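You operate a simulated robot arm through the tools that you are given. There is no shell and no other tool. Be economical: measure what you need, move in short steps, check, and stop when the job is done.

Carry out the task below with a simulated two-armed robot. There is one attempt and no reset: what you move stays moved.

JOB
Pick up the oil filter from the top of the pink table with one hand, pass it to the other hand and put it on the top of the purple table. Set down upright: oil filter.

Only the result counts: the job must be done as asked and must still hold three seconds after the hand-in. Knocking over, shifting, dropping, spilling or breaking anything else fails it.

ROBOT AND FRAMES
Two 6-joint arms with two-finger grippers on one trunk, on a base that drives. Base frame: it is fixed to the floor where the robot stands at the start and does not move with it; the origin is under the middle of the robot, x ahead of it, y to its left, z up; the surface under the hand at the start is at about z = 850. Units: mm, rad, N and s.
The left shoulder is at the start at [70, 176, 1192], the right one opposite. With the tool pointing down near the work surface each hand reaches from about 460 to 800 mm from the robot's upright axis, wherever it stands, measured 20 degrees to its own side. Places, roughly: top of the purple table [2500, -1100, 800]. Payload 2.45 kg a hand.
The TCP of each hand is the grasp point between the finger pads, 26 mm short of the fingertips. In the tool frame z runs along the fingers and y along their closing line. The gripper opens to 96 mm. The gripper's body begins 69 mm behind the TCP.
Orientation is told as [roll, pitch, yaw] about the base's x, y, z axes, in that order, counted from this pose: with the fingers straight down and closing along the base's y, the tool's x points along the base's -x, its y along +y and its z along -z.

CONTROLS
- The arms move only by the tool move_arm. It takes "left_targets", "right_targets" or both (then of equal length, played together; a hand with none holds still); each is a list of rows, each an object (a shift or turn left out is 0, a gripper value left out holds the last) with "xyz": the shift along the base's x, y, z in mm, a list of three; "rot": the turn, a rotation vector about the base's x, y, z in degrees, a list of three; "jaw": the opening, from 0 (shut) to 1 (fully open). In form: [{"xyz": [tx, ty, tz], "rot": [wx, wy, wz], "jaw": jaw}, ...]. A call has 1 to 8 rows; each row is the pose to reach, as a shift and turn from the pose commanded when the call began. A row lasts 0.2 s, in which the tool goes at most 50 mm and 0.15 rad; a call with a longer step from one row to the next is refused whole, and so is a gripper value outside its range. A pose out of reach is approached as far as the arm can. The call stops where the force on the tool passes 40 N (or 10 N more than at its start, if that is more) or the arm is blocked; 0.2 s more then pass. Each finger halts on what it meets, pressing with about 30 N; the grip force reading is that of the motor and also rises with nothing between the fingers. The clock runs only during rows and for 0.2 s after the last one: add rows that repeat a pose to give the fingers time. It gives the time, the measured TCP pose, the force on the tool (base axes), the opening and the grip force at its end, in the units of the frame above (readings bear some noise), with the torque about the TCP (base axes, N m) and any sound that the robot's microphone picked up.
- Cameras (640 x 400 px; columns grow to the right, rows downward): "scene" is now at [122.9, -36, 1497.9]; the picture's right is [-0.43, -0.90, 0.00], its down [-0.63, 0.30, -0.72] and it looks along [0.65, -0.31, -0.70] (base axes); focal length 282 px, centre (320, 200). "left" rides on the left gripper at [82, -3, -98] in its tool frame; the picture's right is [0.04, 1.00, 0.00], its down [-0.73, 0.03, -0.68] and it looks along [-0.68, 0.03, 0.73] (tool axes); focal length 256 px, centre (320, 200). "right" rides on the right gripper at [82, 3, -98] in its tool frame; the picture's right is [-0.04, 1.00, 0.00], its down [-0.73, -0.03, -0.68] and it looks along [-0.68, -0.03, 0.73] (tool axes); focal length 256 px, centre (320, 200). There is no depth. A picture from a camera that has moved, and an enlarged one, comes with that camera's place and axes in the base frame and with its lens.
- get_image(camera): a new picture of that camera. It takes no simulated time.
- lift_body(by): slides the trunk up (or, below 0, down) by that many mm; the arms and the scene camera ride with it, the base frame stays. It gives what a move gives, with no picture.
- drive_base(legs): drives the robot by 1 to 6 legs, each [ahead, left, turn to the left] in mm, mm and rad, along the robot's own axes; the way and the turn of a leg run together, so that a leg with both is an arc; at most 1500 mm and 3.142 rad a leg. The arms and the cameras ride along, it lands a little off, and it stops where it bumps. It gives what a move gives.
- pan_tilt(pan, tilt): turns the head with the scene camera to pan (to the left, within 1.501 rad either way) and tilt (down, from -0.506 to 1.204), counted from straight ahead of the robot. It gives what a move gives.
- enlarge(camera, box): a new picture of the part [left, top, right, bottom] of that camera's present view, enlarged. It takes no simulated time.
- hand_in(): hands the job in; it is judged then, once.

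Go step by step. Nothing tells you exact positions but the pictures and the camera data: compare them with the known pose of the tool, close in by small moves and look again before you grip or let go. The budget is 120 turns and 88 pictures, counting those below and the enlarged ones. Unless the task says otherwise, let go and move clear before handing in, and close with one line.

The tools are called as a command line: name --argument value ..., lists and objects as JSON in quotes. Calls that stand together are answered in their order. move_arm: Moves the arms, as the interface text tells. Its arguments: {"type":"object","properties":{"left_targets":{"type":"array","items":{"type":"object","properties":{"xyz":{"type":"array","items":{"type":"number"}},"rot":{"type":"array","items":{"type":"number"}},"jaw":{"type":"number"}}}},"right_targets":{"type":"array","items":{"type":"object","properties":{"xyz":{"type":"array","items":{"type":"number"}},"rot":{"type":"array","items":{"type":"number"}},"jaw":{"type":"number"}}}}},"required":[]} The other tools are called the same way: lift_body (by) slides the trunk up or down; drive_base (legs) drives the base; pan_tilt (pan, tilt) turns the head that bears the scene camera; get_image (camera) takes a picture; enlarge (camera, box) takes an enlarged picture of a part of a camera's view; hand_in () hands the job in.

At the start:

```text
time: 0.0
left_eef_pos: [640.9, 72.3, 1051.2]
left_ee_rot: [0.0, 0.0, -0.001]
left_contact_force: [-1.0, -1.2, 0.0]
left_ft_torque: [0.0, 0.0, -0.01]
left_opening: 96.1
left_grasp_force: 0.0
right_eef_pos: [413.4, -317.7, 1138.4]
right_ee_rot: [0.0, 0.001, 0.0]
right_contact_force: [-0.3, 0.4, 0.2]
right_ft_torque: [-0.02, 0.01, -0.02]
right_opening: 96.2
right_grasp_force: 0.1
trunk travel left (down, up): [-676.0, 164.0]
robot x, y, heading: [-1.1, -0.0, -0.001]
head pan, tilt: [-0.449, 0.771]
```

scene: 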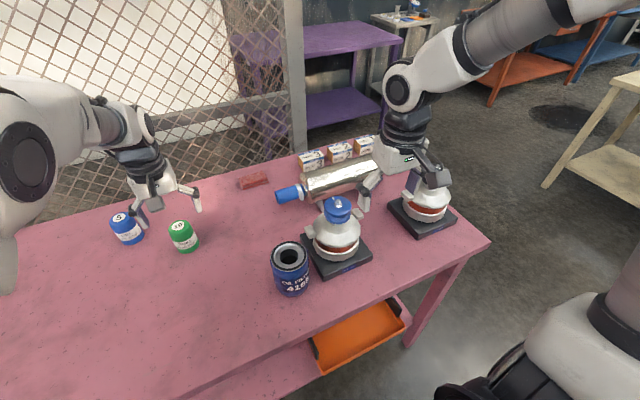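
right: 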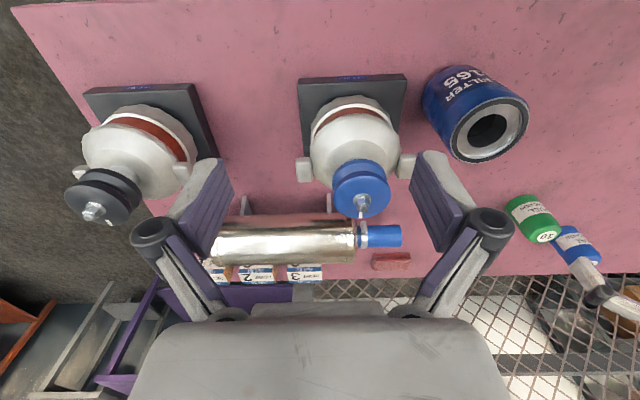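
left: 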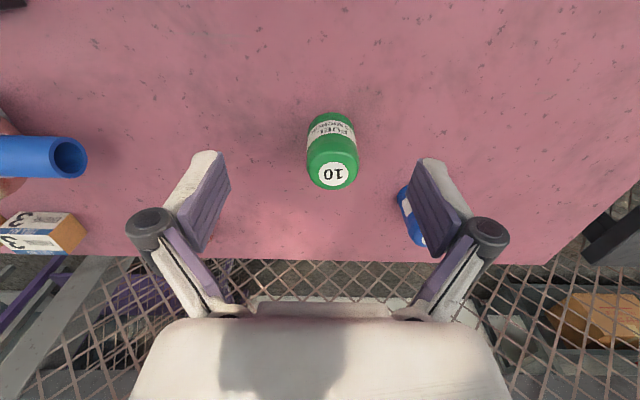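

I take the oil filter to be the dark blue can at about [505, -140], standing open end up beside a lamp-like item on a black base. I'll look closer to measure it.

enlarge --camera "scene" --box '[240, 180, 400, 310]'

enlarge --camera "right" --box '[290, 50, 550, 220]'

```text
3.08 times, centred on (320, 245) of scene
camera zoom: at [122.9, -36.0, 1497.9], right [-0.43, -0.9, 0.0], down [-0.63, 0.3, -0.72], along [0.65, -0.31, -0.7], focal length 867 px, centre (320, 62)
```

zoom: 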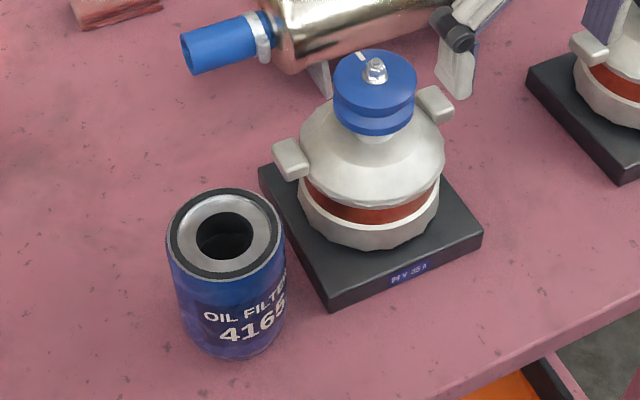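

```text
2.35 times, centred on (420, 135) of right
camera zoom: at [331.8, -314.0, 1236.6], right [0.04, 1.0, 0.0], down [0.73, -0.03, 0.68], along [0.68, -0.03, -0.73], focal length 602 px, centre (85, 353)
```

zoom: 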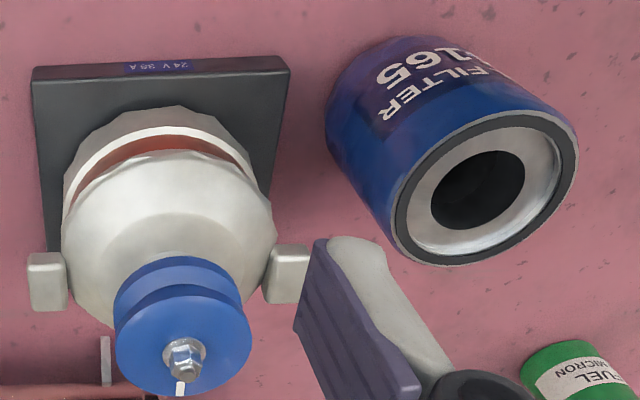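

The two views put the filter's top centre at about [478, -130, 975], roughly 82 mm across. I'll bring the open right hand above it and look again.

move_arm --right_targets '[{"xyz": [13, 38, 0], "jaw": 1}, {"xyz": [26, 76, 0]}, {"xyz": [39, 114, 0]}, {"xyz": [52, 152, 0]}, {"xyz": [65, 188, 0]}, {"xyz": [65, 188, -40]}, {"xyz": [65, 188, -70]}, {"xyz": [65, 188, -70]}]'

get_image --camera "right"

get_image --camera "scene"

```text
time: 1.8
left_eef_pos: [639.4, 73.3, 1052.2]
left_ee_rot: [0.002, 0.001, 0.001]
left_contact_force: [0.7, 0.3, -0.2]
left_ft_torque: [0.02, -0.02, 0.02]
left_opening: 96.2
left_grasp_force: 0.1
right_eef_pos: [486.1, -139.7, 1083.7]
right_ee_rot: [0.064, -0.014, -0.029]
right_contact_force: [-0.8, -0.9, 0.0]
right_ft_torque: [0.0, 0.02, 0.0]
right_opening: 96.1
right_grasp_force: 0.1
right hand out of reach, approached as far as the arm can: row 7, 8
trunk travel left (down, up): [-676.0, 164.0]
robot x, y, heading: [3.8, -1.6, -0.003]
head pan, tilt: [-0.449, 0.771]
```

```text
82 pictures are left
camera right: at [402.2, -140.0, 1180.5], right [0.07, 1.0, 0.07], down [0.72, -0.1, 0.69], along [0.69, 0.0, -0.72], focal length 256 px, centre (320, 200)
```

right: 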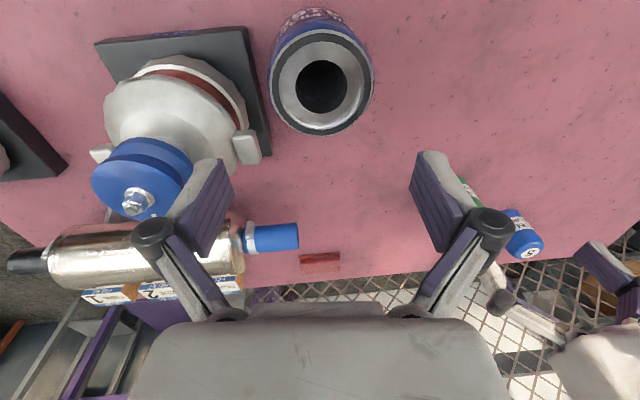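

```text
81 pictures are left
camera scene: at [121.7, -35.6, 1498.0], right [-0.43, -0.9, 0.0], down [-0.63, 0.3, -0.72], along [0.65, -0.31, -0.7], focal length 282 px, centre (320, 200)
```

scene: 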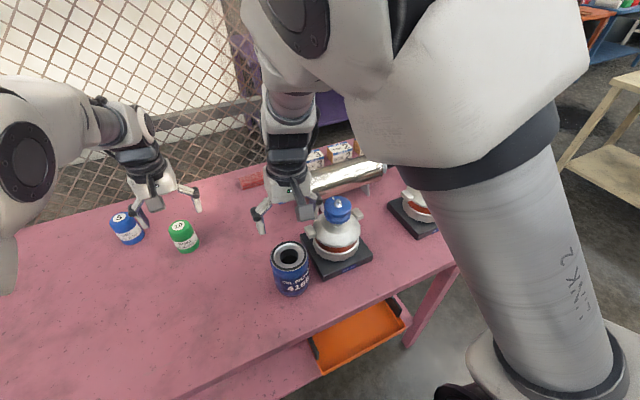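

The estimate holds (top centre about [476, -131]), but the arm is too folded that close in. I'll back the base away and shift it left a little for better reach.

drive_base --legs '[[-120, 60, 0]]'

```text
time: 3.1
left_eef_pos: [521.8, 131.2, 1049.0]
left_ee_rot: [-0.001, 0.001, -0.002]
left_contact_force: [0.7, 0.3, -0.6]
left_ft_torque: [-0.01, -0.03, -0.01]
left_opening: 95.9
left_grasp_force: 0.1
right_eef_pos: [367.1, -83.0, 1079.2]
right_ee_rot: [0.067, -0.003, -0.032]
right_contact_force: [1.0, -0.4, -0.5]
right_ft_torque: [-0.01, 0.0, -0.03]
right_opening: 96.1
right_grasp_force: 0.0
trunk travel left (down, up): [-676.0, 164.0]
robot x, y, heading: [-122.5, 61.8, 0.0]
head pan, tilt: [-0.449, 0.771]
```

Now I'll move the right hand back over the filter, staying high, and check its pose.

move_arm --right_targets '[{"xyz": [37, -16, 0]}, {"xyz": [74, -32, 0]}, {"xyz": [110, -48, 0]}, {"xyz": [110, -48, 0]}, {"xyz": [110, -48, 0]}]'

get_image --camera "right"

```text
time: 4.3
left_eef_pos: [521.2, 131.4, 1050.3]
left_ee_rot: [-0.002, 0.001, -0.003]
left_contact_force: [-0.3, -0.2, 0.8]
left_ft_torque: [-0.01, -0.01, 0.03]
left_opening: 96.1
left_grasp_force: 0.1
right_eef_pos: [478.1, -130.6, 1080.0]
right_ee_rot: [0.065, -0.003, -0.032]
right_contact_force: [0.0, -0.4, 0.4]
right_ft_torque: [-0.01, 0.0, 0.03]
right_opening: 96.0
right_grasp_force: 0.0
trunk travel left (down, up): [-676.0, 164.0]
robot x, y, heading: [-119.2, 60.0, -0.005]
head pan, tilt: [-0.449, 0.771]
```

```text
80 pictures are left
camera right: at [395.7, -130.5, 1177.6], right [0.07, 1.0, 0.07], down [0.73, -0.1, 0.68], along [0.68, 0.0, -0.73], focal length 256 px, centre (320, 200)
```

right: 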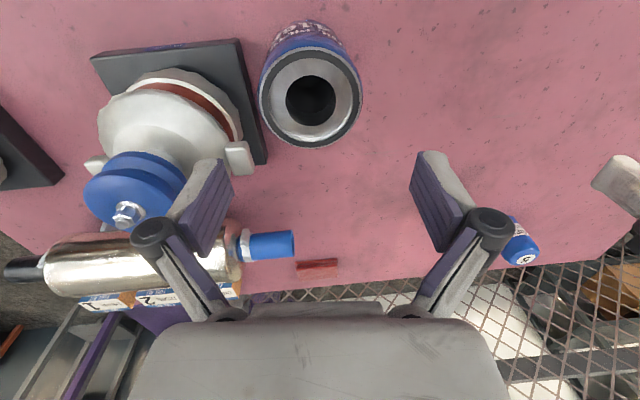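

The hand is over the filter but slightly rolled. I'll straighten it, correct x by -4 mm and come down to just above the rim.

move_arm --right_targets '[{"xyz": [-3, 0, 0], "rot": [-3.7, 0.2, 1.8]}, {"xyz": [-3, 0, -30], "rot": [-3.7, 0.2, 1.8]}, {"xyz": [-3, 0, -60], "rot": [-3.7, 0.2, 1.8]}, {"xyz": [-3, 0, -65], "rot": [-3.7, 0.2, 1.8]}, {"xyz": [-3, 0, -65], "rot": [-3.7, 0.2, 1.8]}]'

get_image --camera "right"

get_image --camera "scene"

```text
time: 5.5
left_eef_pos: [522.0, 131.7, 1049.5]
left_ee_rot: [-0.001, -0.001, -0.001]
left_contact_force: [-0.2, 0.9, 0.6]
left_ft_torque: [-0.02, 0.0, 0.0]
left_opening: 96.3
left_grasp_force: 0.1
right_eef_pos: [475.9, -129.1, 1013.6]
right_ee_rot: [0.001, -0.001, -0.001]
right_contact_force: [-0.5, -0.5, 0.2]
right_ft_torque: [0.01, 0.02, 0.01]
right_opening: 96.0
right_grasp_force: 0.0
trunk travel left (down, up): [-676.0, 164.0]
robot x, y, heading: [-115.5, 58.5, -0.002]
head pan, tilt: [-0.449, 0.771]
```

```text
79 pictures are left
camera right: at [392.7, -125.8, 1112.5], right [0.04, 1.0, 0.0], down [0.73, -0.03, 0.68], along [0.68, -0.03, -0.73], focal length 256 px, centre (320, 200)
```

right: 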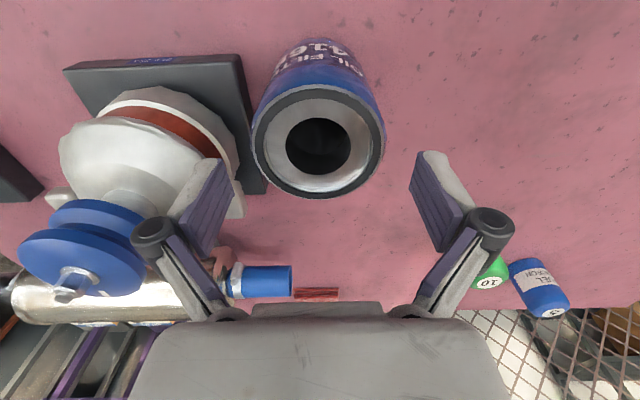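

```text
78 pictures are left
camera scene: at [4.4, 23.5, 1497.8], right [-0.44, -0.9, 0.0], down [-0.63, 0.3, -0.72], along [0.65, -0.31, -0.7], focal length 282 px, centre (320, 200)
```

scene: 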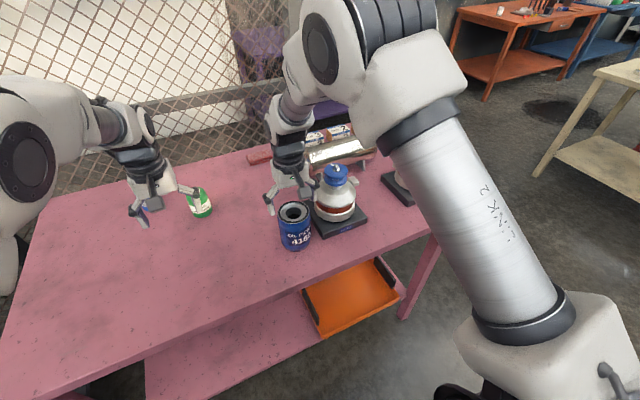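

The top's centre is at about [474, -131, 973], so I need only 2 mm more. I'll descend straight until the TCP is about 16 mm below the rim, watching the force.

move_arm --right_targets '[{"xyz": [-1, -2, 0]}, {"xyz": [-1, -2, -20]}, {"xyz": [-1, -2, -40]}, {"xyz": [-1, -2, -56]}, {"xyz": [-1, -2, -56]}]'

get_image --camera "right"

enlarge --camera "scene" --box '[240, 140, 400, 270]'

```text
time: 6.7
left_eef_pos: [522.2, 131.3, 1051.3]
left_ee_rot: [0.0, 0.001, 0.0]
left_contact_force: [-0.4, 0.3, 0.9]
left_ft_torque: [0.01, -0.01, 0.01]
left_opening: 95.8
left_grasp_force: 0.2
right_eef_pos: [472.1, -130.3, 957.1]
right_ee_rot: [0.001, -0.003, -0.003]
right_contact_force: [0.0, 0.5, 0.0]
right_ft_torque: [-0.02, -0.01, -0.01]
right_opening: 95.7
right_grasp_force: 0.0
trunk travel left (down, up): [-676.0, 164.0]
robot x, y, heading: [-115.8, 58.2, -0.0]
head pan, tilt: [-0.449, 0.771]
```

```text
77 pictures are left
camera right: at [389.5, -126.6, 1055.4], right [0.04, 1.0, 0.0], down [0.73, -0.03, 0.68], along [0.68, -0.03, -0.73], focal length 256 px, centre (320, 200)
```

right: 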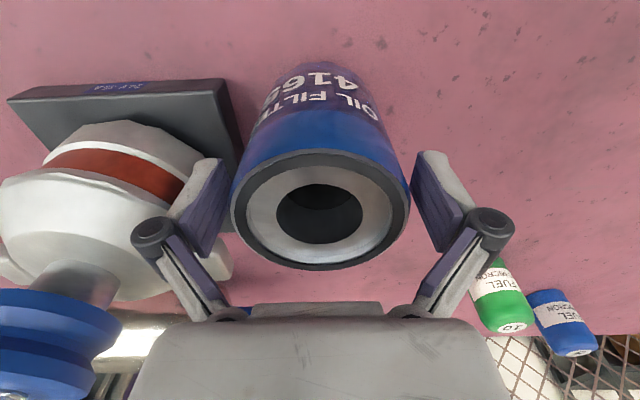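

```text
3.08 times, centred on (320, 205) of scene
camera zoom: at [4.0, 23.8, 1497.9], right [-0.44, -0.9, 0.0], down [-0.63, 0.3, -0.72], along [0.65, -0.31, -0.7], focal length 867 px, centre (320, 185)
```

zoom: 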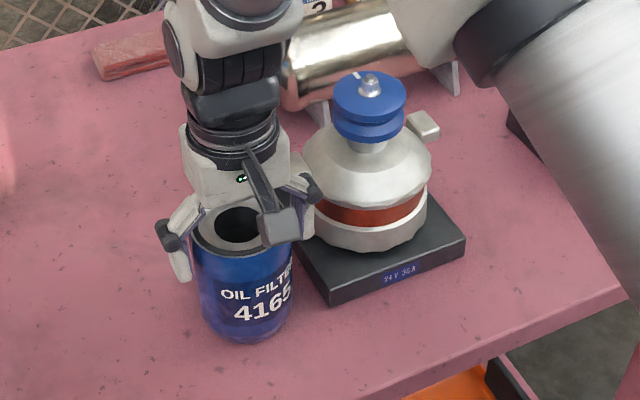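

The fingers straddle the rim with even gaps. I'll close on it.

move_arm --right_targets '[{"jaw": 0.7}, {"jaw": 0.5}, {"jaw": 0.5}, {"jaw": 0.5}]'

```text
time: 7.7
left_eef_pos: [521.4, 131.3, 1050.4]
left_ee_rot: [-0.001, 0.0, -0.002]
left_contact_force: [0.0, -0.1, -0.8]
left_ft_torque: [-0.01, 0.02, -0.02]
left_opening: 96.1
left_grasp_force: 0.1
right_eef_pos: [471.0, -131.2, 958.0]
right_ee_rot: [0.001, -0.002, -0.001]
right_contact_force: [2.3, -1.4, 5.9]
right_ft_torque: [0.13, -0.09, -0.04]
right_opening: 84.6
right_grasp_force: 29.5
trunk travel left (down, up): [-676.0, 164.0]
robot x, y, heading: [-120.7, 62.0, -0.002]
head pan, tilt: [-0.449, 0.771]
```

Gripped at 84.6 mm with about 30 N. Lifting straight up now.

move_arm --right_targets '[{"xyz": [0, 0, 10]}, {"xyz": [0, 0, 30]}, {"xyz": [0, 0, 60]}, {"xyz": [0, 0, 95]}, {"xyz": [0, 0, 130]}, {"xyz": [0, 0, 130]}]'

get_image --camera "right"

get_image --camera "scene"

```text
time: 9.1
left_eef_pos: [522.7, 131.2, 1049.5]
left_ee_rot: [0.0, 0.001, -0.003]
left_contact_force: [0.7, -0.1, -0.6]
left_ft_torque: [-0.03, -0.01, 0.02]
left_opening: 96.1
left_grasp_force: 0.1
right_eef_pos: [470.4, -131.7, 1089.2]
right_ee_rot: [0.003, 0.001, -0.001]
right_contact_force: [0.4, -0.4, -0.8]
right_ft_torque: [0.02, 0.02, -0.05]
right_opening: 47.8
right_grasp_force: 0.0
trunk travel left (down, up): [-676.0, 164.0]
robot x, y, heading: [-121.4, 58.0, -0.003]
head pan, tilt: [-0.449, 0.771]
```

```text
75 pictures are left
camera right: at [389.4, -127.4, 1186.7], right [0.04, 1.0, 0.0], down [0.73, -0.03, 0.68], along [0.68, -0.03, -0.73], focal length 256 px, centre (320, 200)
```

right: 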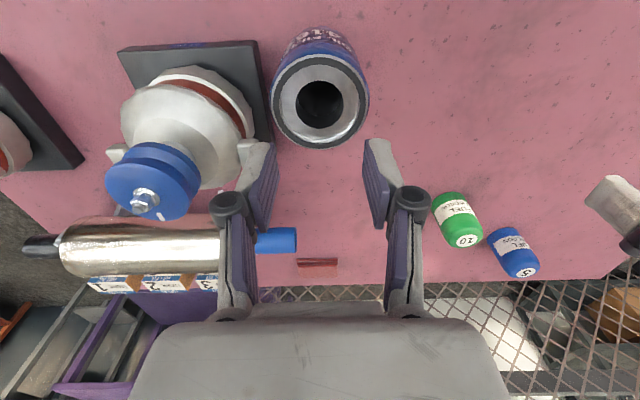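

```text
74 pictures are left
camera scene: at [5.1, 23.6, 1497.8], right [-0.44, -0.9, 0.0], down [-0.63, 0.3, -0.72], along [0.64, -0.31, -0.7], focal length 282 px, centre (320, 200)
```

scene: 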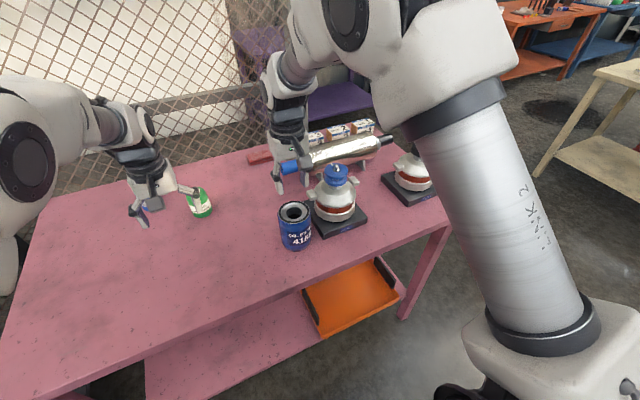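

The filter slipped out but still stands upright in the same place; my grip was too shallow. I'll go back down about 20 mm deeper and grip harder before a slow test lift.

move_arm --right_targets '[{"xyz": [2, 0, 0], "jaw": 1}, {"xyz": [2, 0, 0], "jaw": 1}, {"xyz": [2, 0, -40]}, {"xyz": [2, 0, -75]}, {"xyz": [2, 0, -110]}, {"xyz": [2, 0, -135]}, {"xyz": [2, 0, -153]}, {"xyz": [2, 0, -153]}]'

get_image --camera "right"

```text
time: 10.9
left_eef_pos: [522.8, 131.3, 1051.6]
left_ee_rot: [-0.001, 0.002, -0.001]
left_contact_force: [-0.1, 1.2, 0.0]
left_ft_torque: [-0.02, 0.03, -0.01]
left_opening: 96.0
left_grasp_force: 0.0
right_eef_pos: [472.7, -131.8, 935.1]
right_ee_rot: [0.001, -0.001, -0.002]
right_contact_force: [-0.6, 0.5, -0.6]
right_ft_torque: [0.02, 0.05, -0.02]
right_opening: 96.0
right_grasp_force: 0.2
trunk travel left (down, up): [-676.0, 164.0]
robot x, y, heading: [-120.7, 61.5, 0.002]
head pan, tilt: [-0.449, 0.771]
```

```text
73 pictures are left
camera right: at [391.4, -128.7, 1032.8], right [0.04, 1.0, 0.0], down [0.73, -0.03, 0.68], along [0.68, -0.03, -0.73], focal length 256 px, centre (320, 200)
```

right: 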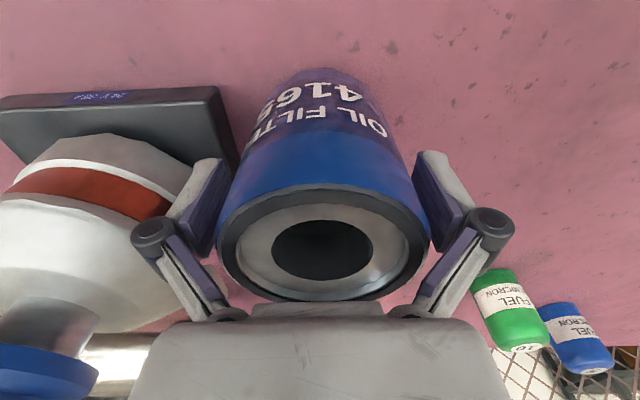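

Deeper now and centred. I'll close fully and test-lift by 15 mm.

move_arm --right_targets '[{"jaw": 0}, {"jaw": 0}, {"jaw": 0}, {"jaw": 0}, {"xyz": [0, 0, 3], "jaw": 0}, {"xyz": [0, 0, 7], "jaw": 0}, {"xyz": [0, 0, 12], "jaw": 0}, {"xyz": [0, 0, 12], "jaw": 0}]'

get_image --camera "right"

enlarge --camera "scene" --box '[240, 140, 400, 270]'

```text
time: 12.7
left_eef_pos: [522.8, 131.5, 1050.2]
left_ee_rot: [0.0, 0.002, -0.003]
left_contact_force: [0.6, -1.0, -0.4]
left_ft_torque: [0.02, 0.01, -0.01]
left_opening: 96.0
left_grasp_force: 0.0
right_eef_pos: [475.4, -132.0, 946.4]
right_ee_rot: [0.0, 0.0, -0.003]
right_contact_force: [0.2, 0.5, -4.2]
right_ft_torque: [-0.02, 0.03, 0.0]
right_opening: 84.1
right_grasp_force: 29.9
trunk travel left (down, up): [-676.0, 164.0]
robot x, y, heading: [-116.9, 62.4, -0.002]
head pan, tilt: [-0.449, 0.771]
```

```text
72 pictures are left
camera right: at [393.8, -128.6, 1044.8], right [0.04, 1.0, 0.0], down [0.73, -0.03, 0.68], along [0.68, -0.03, -0.73], focal length 256 px, centre (320, 200)
```

right: 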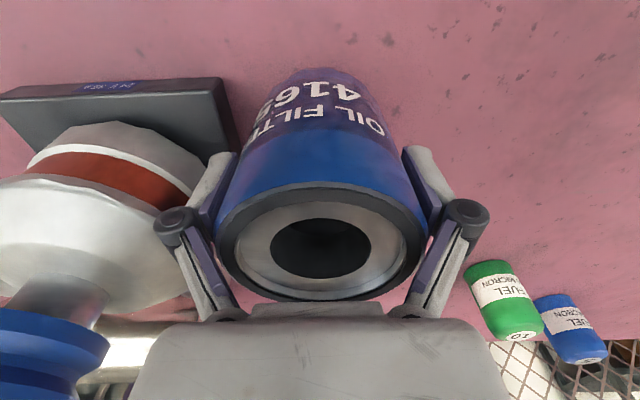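

```text
3.08 times, centred on (320, 205) of scene
camera zoom: at [4.9, 23.5, 1497.8], right [-0.44, -0.9, 0.0], down [-0.63, 0.3, -0.72], along [0.64, -0.31, -0.7], focal length 867 px, centre (320, 185)
```

zoom: 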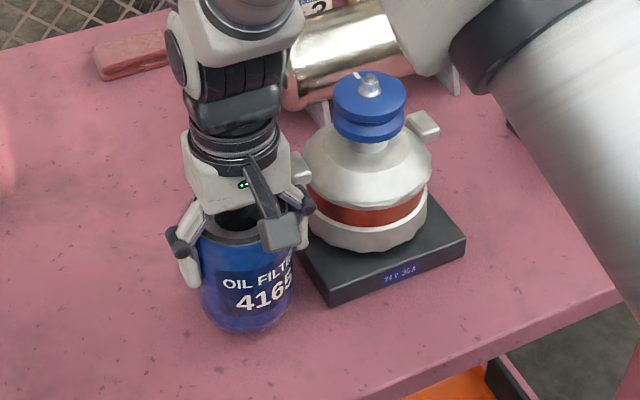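

It is held now: the filter moved with the hand and weighs about 4 N. I'll lift it clear.

move_arm --right_targets '[{"xyz": [0, 0, 20]}, {"xyz": [0, 0, 45]}, {"xyz": [0, 0, 75]}, {"xyz": [0, 0, 105]}, {"xyz": [0, 0, 135]}, {"xyz": [0, 0, 150]}, {"xyz": [0, 0, 150]}]'

get_image --camera "right"

get_image --camera "scene"

```text
time: 14.3
left_eef_pos: [521.3, 131.0, 1050.8]
left_ee_rot: [0.001, 0.001, -0.002]
left_contact_force: [-1.0, 0.4, -0.3]
left_ft_torque: [0.01, -0.02, 0.0]
left_opening: 95.9
left_grasp_force: 0.1
right_eef_pos: [474.9, -131.1, 1095.8]
right_ee_rot: [0.001, 0.002, -0.002]
right_contact_force: [0.0, -0.3, -4.2]
right_ft_torque: [0.01, 0.02, -0.01]
right_opening: 84.1
right_grasp_force: 29.9
trunk travel left (down, up): [-676.0, 164.0]
robot x, y, heading: [-117.7, 59.8, -0.003]
head pan, tilt: [-0.449, 0.771]
```

```text
70 pictures are left
camera right: at [393.7, -127.9, 1193.8], right [0.04, 1.0, 0.0], down [0.73, -0.03, 0.68], along [0.68, -0.03, -0.73], focal length 256 px, centre (320, 200)
```

right: 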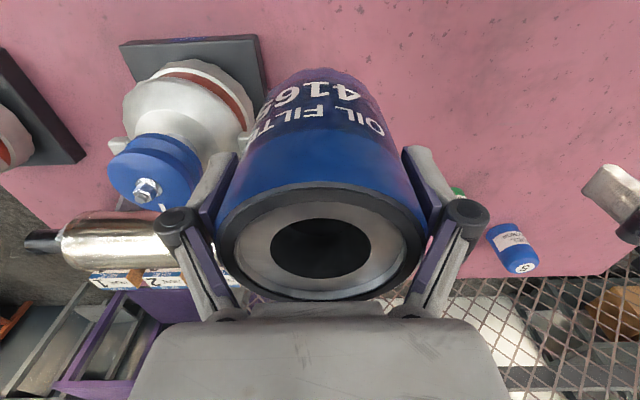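

```text
69 pictures are left
camera scene: at [5.0, 23.5, 1497.8], right [-0.44, -0.9, 0.0], down [-0.63, 0.3, -0.72], along [0.64, -0.31, -0.7], focal length 282 px, centre (320, 200)
```

scene: 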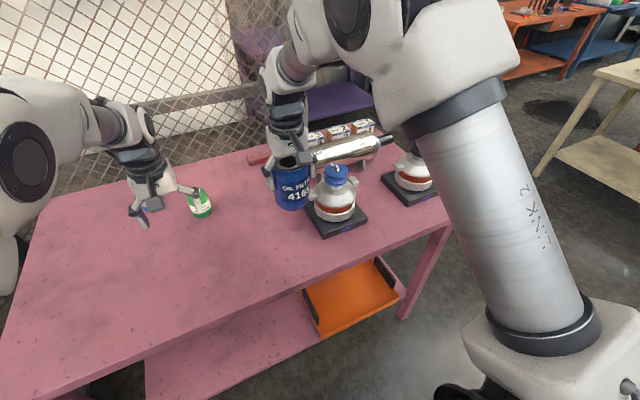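

The filter is securely held, with its bottom about 85 mm below the right TCP. I'll back away from the table so the handover happens over free floor.

drive_base --legs '[[-400, 0, 0]]'

pan_tilt --pan -0.45 --tilt 0.35

get_image --camera "scene"

```text
time: 16.8
left_eef_pos: [131.2, 132.0, 1049.9]
left_ee_rot: [0.0, 0.002, -0.004]
left_contact_force: [0.7, 0.1, 0.3]
left_ft_torque: [0.0, 0.04, -0.02]
left_opening: 96.2
left_grasp_force: 0.0
right_eef_pos: [84.8, -130.9, 1096.0]
right_ee_rot: [0.002, 0.001, -0.001]
right_contact_force: [0.2, -0.1, -3.6]
right_ft_torque: [0.0, 0.06, -0.02]
right_opening: 84.0
right_grasp_force: 30.3
trunk travel left (down, up): [-676.0, 164.0]
robot x, y, heading: [-507.5, 61.2, -0.003]
head pan, tilt: [-0.449, 0.771]
```

```text
time: 17.6
left_eef_pos: [130.6, 132.1, 1050.1]
left_ee_rot: [0.0, 0.002, -0.004]
left_contact_force: [-0.1, 0.4, -0.1]
left_ft_torque: [-0.03, 0.02, 0.0]
left_opening: 96.0
left_grasp_force: 0.0
right_eef_pos: [84.3, -130.7, 1094.8]
right_ee_rot: [0.003, -0.001, 0.001]
right_contact_force: [0.0, -0.4, -4.6]
right_ft_torque: [0.01, 0.03, 0.02]
right_opening: 84.0
right_grasp_force: 29.8
trunk travel left (down, up): [-676.0, 164.0]
robot x, y, heading: [-513.6, 59.6, -0.0]
head pan, tilt: [-0.45, 0.351]
```

```text
68 pictures are left
camera scene: at [-376.5, 19.4, 1535.1], right [-0.44, -0.9, 0.0], down [-0.31, 0.15, -0.94], along [0.84, -0.41, -0.35], focal length 282 px, centre (320, 200)
```

scene: 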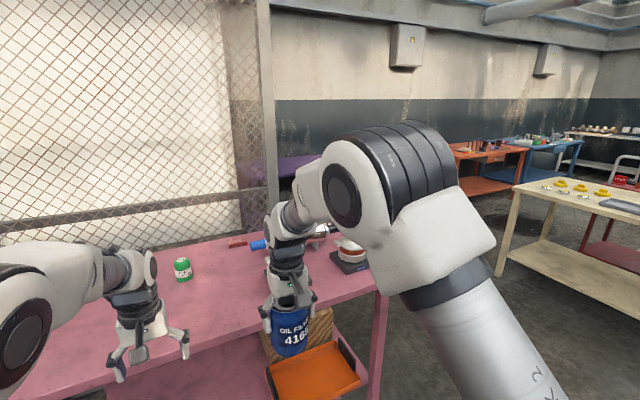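

The robot is clear of the table with the filter held. Now I'll pitch the left hand so it points ahead and 55° off vertical, held back, ready to grip the filter's lower part.

move_arm --left_targets '[{"xyz": [-15, 2, 10], "rot": [0, -8, 0]}, {"xyz": [-30, 4, 20], "rot": [0, -16, 0]}, {"xyz": [-45, 6, 30], "rot": [0, -24, 0]}, {"xyz": [-60, 8, 40], "rot": [0, -32, 0]}, {"xyz": [-75, 11, 50], "rot": [0, -40, 0]}, {"xyz": [-95, 14, 62], "rot": [0, -48, 0]}, {"xyz": [-114, 18, 75], "rot": [0, -55, 0]}, {"xyz": [-114, 18, 75], "rot": [0, -55, 0]}]'

move_arm --right_targets '[{"xyz": [10, 30, 0]}, {"xyz": [20, 60, 0]}, {"xyz": [30, 90, 0]}, {"xyz": [42, 120, 0]}, {"xyz": [55, 151, 0]}, {"xyz": [55, 151, 0]}]'

get_image --camera "scene"

get_image --camera "left"

```text
time: 18.4
left_eef_pos: [84.4, 173.0, 981.7]
left_ee_rot: [-0.047, -0.146, 0.048]
left_contact_force: [0.0, -0.4, -0.3]
left_ft_torque: [0.02, 0.01, -0.01]
left_opening: 96.1
left_grasp_force: 0.0
left hand out of reach, approached as far as the arm can: row 2, 3
right_eef_pos: [84.0, -130.3, 1095.4]
right_ee_rot: [0.0, 0.002, -0.004]
right_contact_force: [0.6, 0.4, -3.9]
right_ft_torque: [-0.02, 0.0, -0.01]
right_opening: 83.9
right_grasp_force: 30.0
trunk travel left (down, up): [-676.0, 164.0]
robot x, y, heading: [-514.0, 60.3, -0.005]
head pan, tilt: [-0.45, 0.351]
stopped in row 3 (left hand): the arm was blocked; the commanded pose is now the measured one
```

```text
time: 19.8
left_eef_pos: [83.2, 171.8, 984.5]
left_ee_rot: [-0.044, -0.148, 0.048]
left_contact_force: [0.5, 0.3, 0.2]
left_ft_torque: [0.0, -0.04, 0.01]
left_opening: 95.9
left_grasp_force: 0.1
right_eef_pos: [143.5, 11.1, 1097.5]
right_ee_rot: [0.013, 0.0, -0.018]
right_contact_force: [-0.2, 0.4, -4.1]
right_ft_torque: [0.02, 0.04, 0.02]
right_opening: 84.0
right_grasp_force: 29.7
trunk travel left (down, up): [-676.0, 164.0]
robot x, y, heading: [-509.9, 60.1, -0.005]
head pan, tilt: [-0.45, 0.351]
```

```text
67 pictures are left
camera scene: at [-377.3, 19.4, 1535.2], right [-0.44, -0.9, 0.0], down [-0.31, 0.15, -0.94], along [0.84, -0.41, -0.34], focal length 282 px, centre (320, 200)
```

scene: 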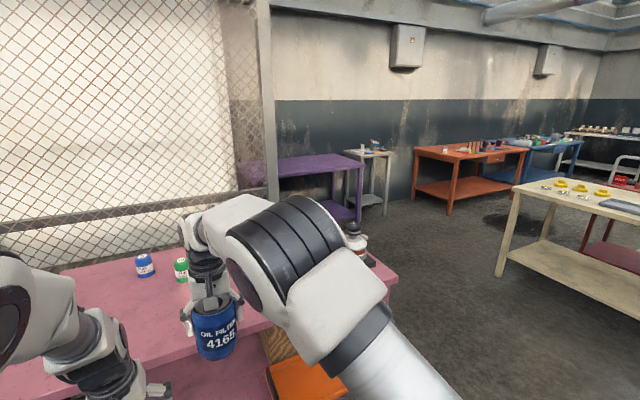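

```text
66 pictures are left
camera left: at [-11.6, 167.4, 1069.5], right [-0.08, 1.0, -0.05], down [0.62, 0.09, 0.78], along [0.78, 0.03, -0.63], focal length 256 px, centre (320, 200)
```

left: 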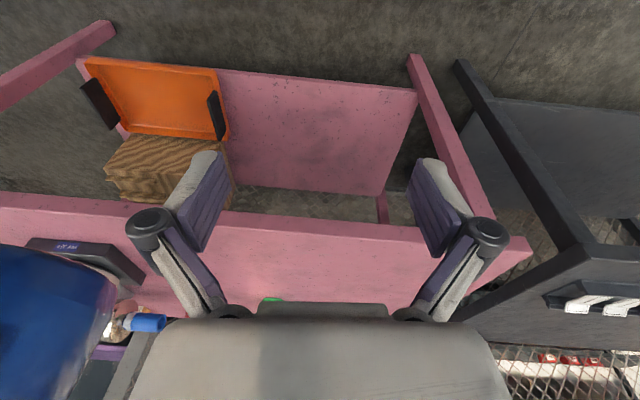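

The left arm was too folded to pitch there. I'll straighten it and move it farther out before pitching again.

move_arm --left_targets '[{"xyz": [30, 0, 10], "rot": [2, 4, -2]}, {"xyz": [65, 0, 20], "rot": [2.7, 8, -2.7]}, {"xyz": [100, 0, 30], "rot": [2.7, 8, -2.7]}, {"xyz": [130, 0, 40], "rot": [2.7, 8, -2.7]}, {"xyz": [160, 0, 50], "rot": [2.7, 8, -2.7]}, {"xyz": [160, 0, 50], "rot": [2.7, 8, -2.7]}]'

move_arm --left_targets '[{"rot": [0, -7, 0]}, {"rot": [0, -14, 0]}, {"rot": [0, -21, 0]}, {"rot": [0, -28, 0]}, {"rot": [0, -35, 0]}, {"rot": [0, -42, 0]}, {"rot": [0, -48, 0]}, {"rot": [0, -55, 0]}]'

get_image --camera "scene"

```text
time: 21.2
left_eef_pos: [231.8, 174.1, 1034.8]
left_ee_rot: [0.008, -0.009, -0.006]
left_contact_force: [0.5, 0.3, 0.4]
left_ft_torque: [0.02, -0.04, 0.03]
left_opening: 96.1
left_grasp_force: 0.0
left hand out of reach, approached as far as the arm can: row 5, 6
right_eef_pos: [140.9, 11.5, 1098.7]
right_ee_rot: [0.013, 0.002, -0.016]
right_contact_force: [-0.4, -0.5, -3.3]
right_ft_torque: [0.01, 0.01, 0.01]
right_opening: 83.9
right_grasp_force: 29.7
trunk travel left (down, up): [-676.0, 164.0]
robot x, y, heading: [-509.8, 63.7, -0.001]
head pan, tilt: [-0.45, 0.351]
```

```text
time: 23.0
left_eef_pos: [233.9, 174.2, 1033.1]
left_ee_rot: [0.02, -0.971, -0.014]
left_contact_force: [0.6, -0.7, 0.0]
left_ft_torque: [0.02, -0.02, 0.03]
left_opening: 96.2
left_grasp_force: 0.1
left hand out of reach, approached as far as the arm can: row 7
right_eef_pos: [142.1, 12.6, 1096.8]
right_ee_rot: [0.012, 0.0, -0.016]
right_contact_force: [0.2, 0.2, -3.7]
right_ft_torque: [-0.01, 0.04, 0.04]
right_opening: 84.0
right_grasp_force: 30.0
trunk travel left (down, up): [-676.0, 164.0]
robot x, y, heading: [-510.6, 61.4, -0.006]
head pan, tilt: [-0.45, 0.351]
```

```text
65 pictures are left
camera scene: at [-376.7, 19.4, 1535.2], right [-0.44, -0.9, 0.0], down [-0.31, 0.15, -0.94], along [0.84, -0.41, -0.34], focal length 282 px, centre (320, 200)
```

scene: 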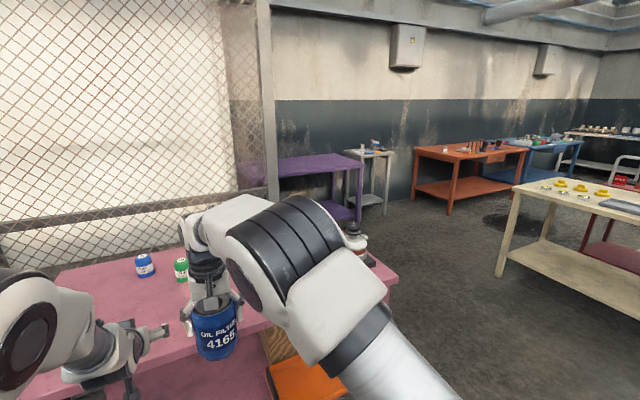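

The left hand is now pitched properly at [234, 174, 1033]. I'll bring the filter out and up with the right hand, then slide the left hand beneath it so the filter can be lowered between its fingers.

move_arm --left_targets '[{"xyz": [0, 0, -15]}, {"xyz": [0, 0, -33]}, {"xyz": [0, 0, -33]}, {"xyz": [0, 0, -33]}, {"xyz": [0, 0, -33]}, {"xyz": [0, 0, -33]}]' --right_targets '[{"xyz": [0, 0, 28], "rot": [-0.7, 0, 0.9]}, {"xyz": [0, 0, 55], "rot": [-0.7, 0, 0.9]}, {"xyz": [35, 10, 55], "rot": [-0.7, 0, 0.9]}, {"xyz": [70, 20, 55], "rot": [-0.7, 0, 0.9]}, {"xyz": [100, 27, 55], "rot": [-0.7, 0, 0.9]}, {"xyz": [100, 27, 55], "rot": [-0.7, 0, 0.9]}]'

get_image --camera "left"

```text
time: 24.4
left_eef_pos: [233.8, 174.2, 999.6]
left_ee_rot: [0.016, -0.97, -0.013]
left_contact_force: [0.1, -0.1, -0.2]
left_ft_torque: [-0.02, 0.01, 0.0]
left_opening: 96.1
left_grasp_force: 0.2
right_eef_pos: [194.6, 29.1, 1145.2]
right_ee_rot: [-0.011, 0.004, 0.013]
right_contact_force: [0.2, -0.7, -4.0]
right_ft_torque: [0.03, 0.08, 0.02]
right_opening: 83.9
right_grasp_force: 30.5
right hand out of reach, approached as far as the arm can: row 4, 5, 6
trunk travel left (down, up): [-676.0, 164.0]
robot x, y, heading: [-509.8, 57.4, -0.0]
head pan, tilt: [-0.45, 0.351]
```

```text
64 pictures are left
camera left: at [108.0, 169.0, 987.0], right [-0.03, 1.0, -0.02], down [-0.14, 0.02, 0.99], along [0.99, 0.03, 0.14], focal length 256 px, centre (320, 200)
```

left: 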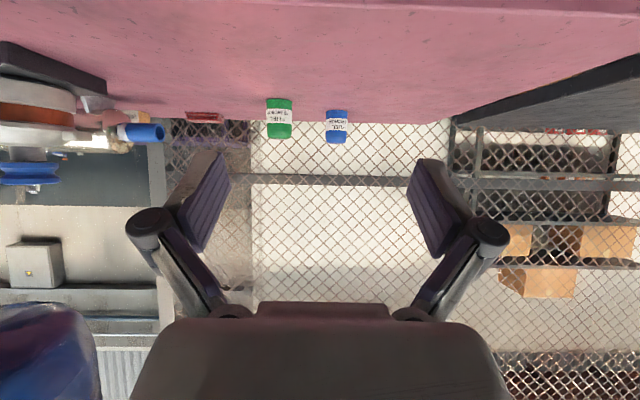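

The right arm's limit is at x ≈ 195, so I'll bring the left hand to the filter instead, passing beneath it.

move_arm --left_targets '[{"xyz": [0, -37, -15]}, {"xyz": [-12, -73, -15]}, {"xyz": [-25, -110, -15]}, {"xyz": [-47, -145, -15]}, {"xyz": [-47, -145, -15]}]'

get_image --camera "left"

pan_tilt --pan -0.05 --tilt 0.7

get_image --camera "scene"

```text
time: 25.6
left_eef_pos: [260.1, 123.6, 971.5]
left_ee_rot: [0.017, -0.967, -0.014]
left_contact_force: [0.0, 0.1, -0.8]
left_ft_torque: [-0.02, 0.0, 0.03]
left_opening: 95.9
left_grasp_force: 0.1
left hand out of reach, approached as far as the arm can: row 1, 2, 3, 4, 5
right_eef_pos: [195.1, 28.4, 1146.4]
right_ee_rot: [-0.012, 0.0, 0.014]
right_contact_force: [0.7, 0.3, -5.2]
right_ft_torque: [-0.02, 0.04, 0.02]
right_opening: 84.3
right_grasp_force: 29.7
trunk travel left (down, up): [-676.0, 164.0]
robot x, y, heading: [-509.1, 59.2, -0.007]
head pan, tilt: [-0.45, 0.351]
```

```text
63 pictures are left
camera left: at [134.3, 118.7, 960.1], right [-0.02, 1.0, -0.02], down [-0.14, 0.02, 0.99], along [0.99, 0.03, 0.14], focal length 256 px, centre (320, 200)
```

left: 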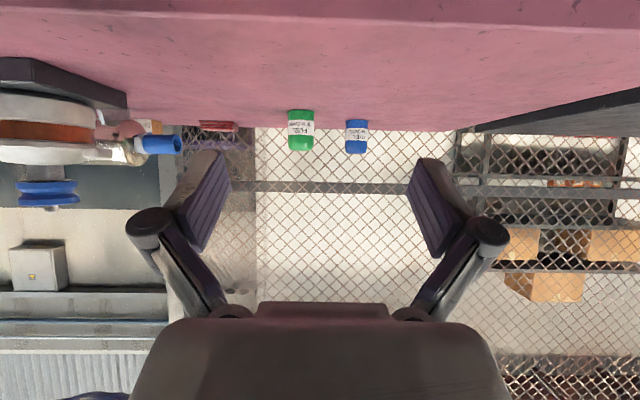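

```text
time: 26.4
left_eef_pos: [260.7, 122.6, 972.3]
left_ee_rot: [0.017, -0.969, -0.013]
left_contact_force: [0.4, 0.2, 0.0]
left_ft_torque: [0.02, -0.01, -0.01]
left_opening: 95.8
left_grasp_force: 0.0
right_eef_pos: [193.7, 28.4, 1145.9]
right_ee_rot: [-0.012, 0.0, 0.015]
right_contact_force: [-0.3, 0.2, -5.0]
right_ft_torque: [0.03, 0.0, -0.03]
right_opening: 84.0
right_grasp_force: 30.0
trunk travel left (down, up): [-676.0, 164.0]
robot x, y, heading: [-509.7, 60.1, 0.0]
head pan, tilt: [-0.051, 0.7]
```

```text
62 pictures are left
camera scene: at [-375.4, 55.8, 1503.8], right [-0.05, -1.0, 0.0], down [-0.64, 0.04, -0.76], along [0.76, -0.04, -0.64], focal length 282 px, centre (320, 200)
```

scene: 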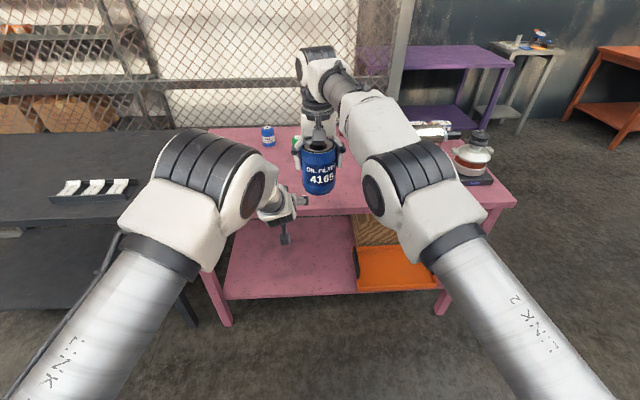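

The left arm can't pitch forward that close to the centre line. Instead I'll yaw the left hand to point to the right (-y), and yaw the right hand 90° so its fingers line up and its camera faces away.

move_arm --left_targets '[{"xyz": [-10, 20, 5], "rot": [0, 4, 0]}, {"xyz": [-20, 45, 10], "rot": [0, 8, 0]}, {"xyz": [-30, 80, 10], "rot": [0, 8, 0]}, {"xyz": [-40, 115, 10], "rot": [0, 8, 0]}, {"xyz": [-45, 130, 10], "rot": [0, 8, 0]}, {"xyz": [-45, 130, 10], "rot": [0, 8, 0]}]'

move_arm --left_targets '[{"rot": [0, 0, -7]}, {"rot": [0, 0, -14]}, {"rot": [0, 0, -21]}, {"rot": [0, 0, -28]}, {"rot": [0, 0, -35]}, {"rot": [0, 0, -42]}, {"rot": [0, 0, -48]}, {"rot": [0, 0, -48]}]' --right_targets '[{"rot": [0, 0, 7]}, {"rot": [0, 0, 14]}, {"rot": [0, 0, 21]}, {"rot": [0, 0, 28]}, {"rot": [0, 0, 35]}, {"rot": [0, 0, 42]}, {"rot": [0, 0, 48]}, {"rot": [0, 0, 48]}]'

```text
time: 27.8
left_eef_pos: [210.6, 257.5, 982.6]
left_ee_rot: [0.016, -0.828, -0.01]
left_contact_force: [0.1, 0.1, 0.1]
left_ft_torque: [0.0, 0.0, -0.01]
left_opening: 95.9
left_grasp_force: 0.2
right_eef_pos: [195.8, 29.1, 1146.9]
right_ee_rot: [-0.009, 0.001, 0.015]
right_contact_force: [0.2, 1.1, -3.3]
right_ft_torque: [0.01, 0.05, -0.01]
right_opening: 84.2
right_grasp_force: 30.4
trunk travel left (down, up): [-676.0, 164.0]
robot x, y, heading: [-509.8, 61.4, -0.002]
head pan, tilt: [-0.051, 0.7]
```

```text
time: 29.6
left_eef_pos: [209.2, 256.4, 983.4]
left_ee_rot: [0.013, -0.828, -0.849]
left_contact_force: [0.6, 0.7, 1.1]
left_ft_torque: [0.0, -0.02, 0.0]
left_opening: 95.9
left_grasp_force: 0.0
right_eef_pos: [193.7, 27.4, 1147.4]
right_ee_rot: [-0.01, 0.0, 0.85]
right_contact_force: [0.0, -0.4, -4.5]
right_ft_torque: [-0.04, 0.02, 0.05]
right_opening: 83.9
right_grasp_force: 30.1
trunk travel left (down, up): [-676.0, 164.0]
robot x, y, heading: [-512.1, 58.0, -0.01]
head pan, tilt: [-0.051, 0.7]
```

Both yaws work. I'll finish them to 90°.

move_arm --left_targets '[{"rot": [0, 0, -7]}, {"rot": [0, 0, -14]}, {"rot": [0, 0, -21]}, {"rot": [0, 0, -28]}, {"rot": [0, 0, -35]}, {"rot": [0, 0, -41.3]}, {"rot": [0, 0, -41.3]}]' --right_targets '[{"rot": [0, 0, 7]}, {"rot": [0, 0, 14]}, {"rot": [0, 0, 21]}, {"rot": [0, 0, 28]}, {"rot": [0, 0, 35]}, {"rot": [0, 0, 41.3]}, {"rot": [0, 0, 41.3]}]'

get_image --camera "left"

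get_image --camera "scene"

```text
time: 31.2
left_eef_pos: [209.5, 257.7, 984.3]
left_ee_rot: [0.014, -0.83, -1.571]
left_contact_force: [-0.3, -0.8, 0.2]
left_ft_torque: [0.01, -0.04, 0.01]
left_opening: 96.1
left_grasp_force: 0.1
right_eef_pos: [192.9, 29.1, 1147.4]
right_ee_rot: [-0.011, -0.001, 1.574]
right_contact_force: [0.2, -0.2, -4.4]
right_ft_torque: [-0.04, -0.02, -0.01]
right_opening: 83.9
right_grasp_force: 29.6
trunk travel left (down, up): [-676.0, 164.0]
robot x, y, heading: [-513.4, 61.7, -0.007]
head pan, tilt: [-0.051, 0.7]
```

```text
61 pictures are left
camera left: at [205.2, 383.7, 989.8], right [1.0, 0.04, -0.02], down [0.02, 0.01, 1.0], along [0.04, -1.0, 0.01], focal length 256 px, centre (320, 200)
```

left: 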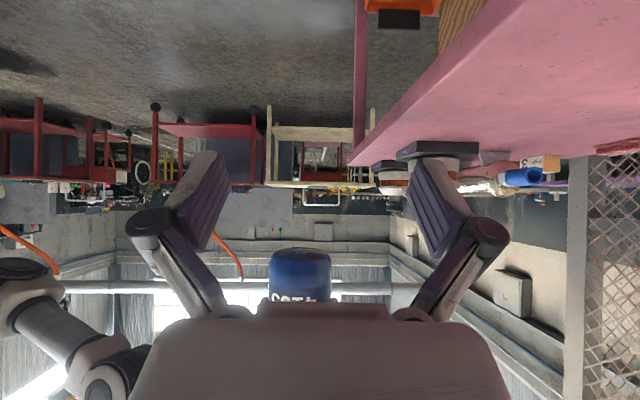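

```text
60 pictures are left
camera scene: at [-375.8, 55.9, 1503.8], right [-0.05, -1.0, 0.0], down [-0.64, 0.03, -0.76], along [0.76, -0.04, -0.64], focal length 282 px, centre (320, 200)
```

scene: 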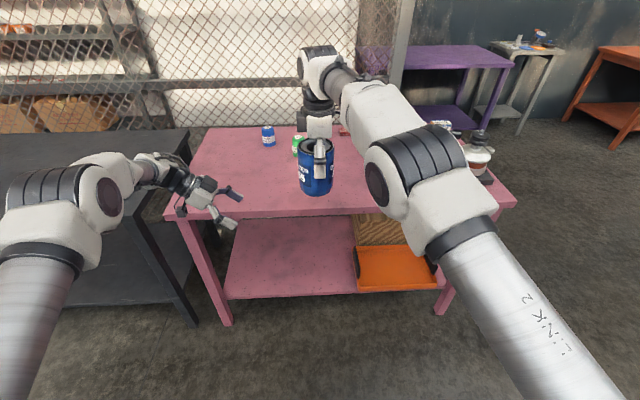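

The geometry matches: filter axis at about [193, 29], bottom near z = 1062. I'll raise the left hand to grip height and approach from the left, stopping short to check.

move_arm --left_targets '[{"xyz": [-5, 0, 40], "jaw": 1}, {"xyz": [-10, 0, 80]}, {"xyz": [-16, 0, 110]}, {"xyz": [-16, -45, 110]}, {"xyz": [-16, -85, 110]}, {"xyz": [-16, -115, 110]}, {"xyz": [-16, -115, 110]}]'

get_image --camera "left"

enlarge --camera "scene" --box '[200, 80, 400, 240]'

```text
time: 32.8
left_eef_pos: [194.0, 142.5, 1093.8]
left_ee_rot: [0.013, -0.83, -1.567]
left_contact_force: [-0.5, 0.9, -0.9]
left_ft_torque: [0.01, -0.02, 0.01]
left_opening: 95.8
left_grasp_force: 0.1
right_eef_pos: [194.6, 27.7, 1147.9]
right_ee_rot: [-0.011, 0.0, 1.572]
right_contact_force: [0.3, 0.4, -4.4]
right_ft_torque: [-0.03, 0.01, 0.02]
right_opening: 83.9
right_grasp_force: 30.6
trunk travel left (down, up): [-676.0, 164.0]
robot x, y, heading: [-509.2, 62.2, -0.0]
head pan, tilt: [-0.051, 0.7]
```

```text
59 pictures are left
camera left: at [190.0, 268.7, 1099.7], right [1.0, 0.04, -0.02], down [0.02, 0.01, 1.0], along [0.04, -1.0, 0.01], focal length 256 px, centre (320, 200)
```

left: 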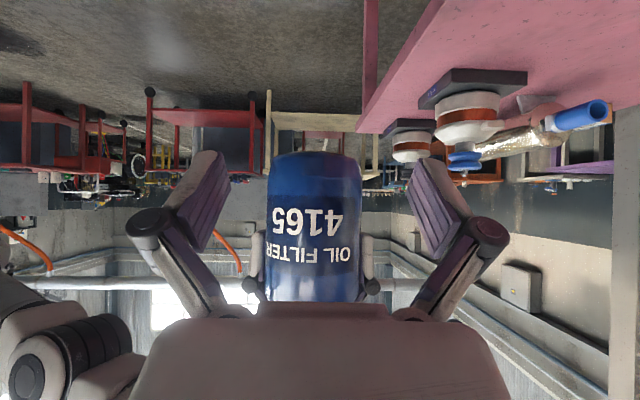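

```text
2.50 times, centred on (300, 160) of scene
camera zoom: at [-375.3, 56.4, 1503.7], right [-0.05, -1.0, 0.0], down [-0.64, 0.03, -0.76], along [0.76, -0.04, -0.64], focal length 704 px, centre (370, 300)
```

zoom: 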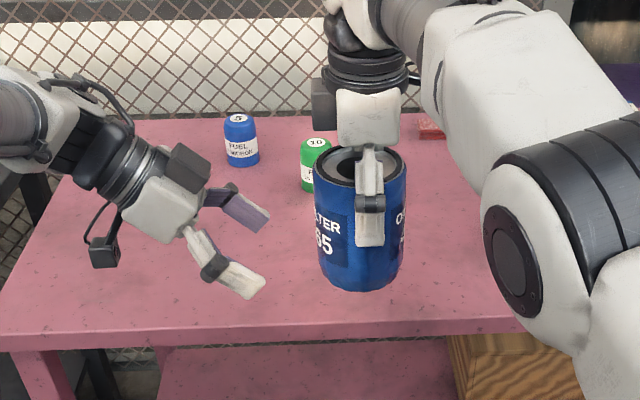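

The filter sits centred between the left fingers' lines with clearance to the right fingertips. I'll advance in two steps, checking the gap between the two wrists.

move_arm --left_targets '[{"xyz": [0, -20, 0]}, {"xyz": [0, -40, 0]}, {"xyz": [0, -60, 0]}, {"xyz": [0, -70, 0]}, {"xyz": [0, -70, 0]}]'

enlarge --camera "scene" --box '[220, 80, 380, 200]'

get_image --camera "left"

```text
time: 34.0
left_eef_pos: [193.4, 72.1, 1092.0]
left_ee_rot: [0.014, -0.831, -1.569]
left_contact_force: [0.6, 0.8, 0.2]
left_ft_torque: [0.05, -0.01, -0.01]
left_opening: 96.0
left_grasp_force: 0.0
right_eef_pos: [193.8, 29.0, 1146.8]
right_ee_rot: [-0.01, 0.001, 1.573]
right_contact_force: [0.1, 0.5, -3.8]
right_ft_torque: [-0.02, -0.02, 0.0]
right_opening: 83.9
right_grasp_force: 30.2
trunk travel left (down, up): [-676.0, 164.0]
robot x, y, heading: [-506.9, 61.4, -0.002]
head pan, tilt: [-0.051, 0.7]
```

```text
3.33 times, centred on (300, 140) of scene
camera zoom: at [-375.4, 56.3, 1503.7], right [-0.05, -1.0, 0.0], down [-0.64, 0.03, -0.76], along [0.76, -0.04, -0.64], focal length 939 px, centre (387, 400)
```

zoom: 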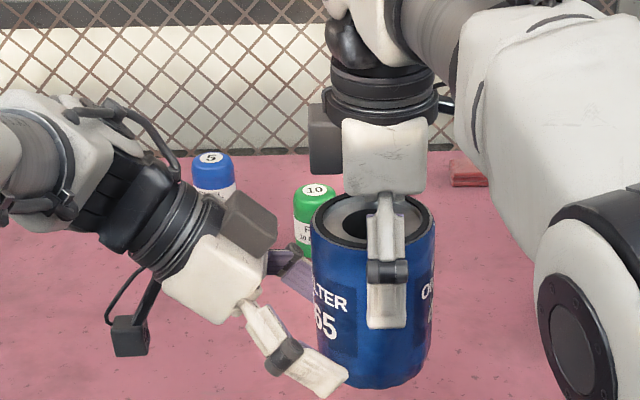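

```text
56 pictures are left
camera left: at [189.0, 198.5, 1098.5], right [1.0, 0.04, -0.02], down [0.02, 0.01, 1.0], along [0.04, -1.0, 0.01], focal length 256 px, centre (320, 200)
```

left: 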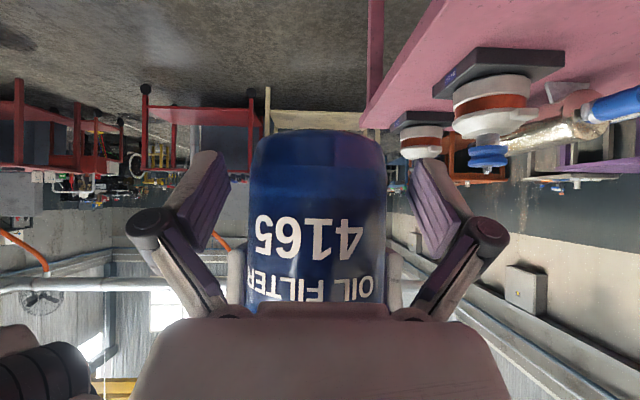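

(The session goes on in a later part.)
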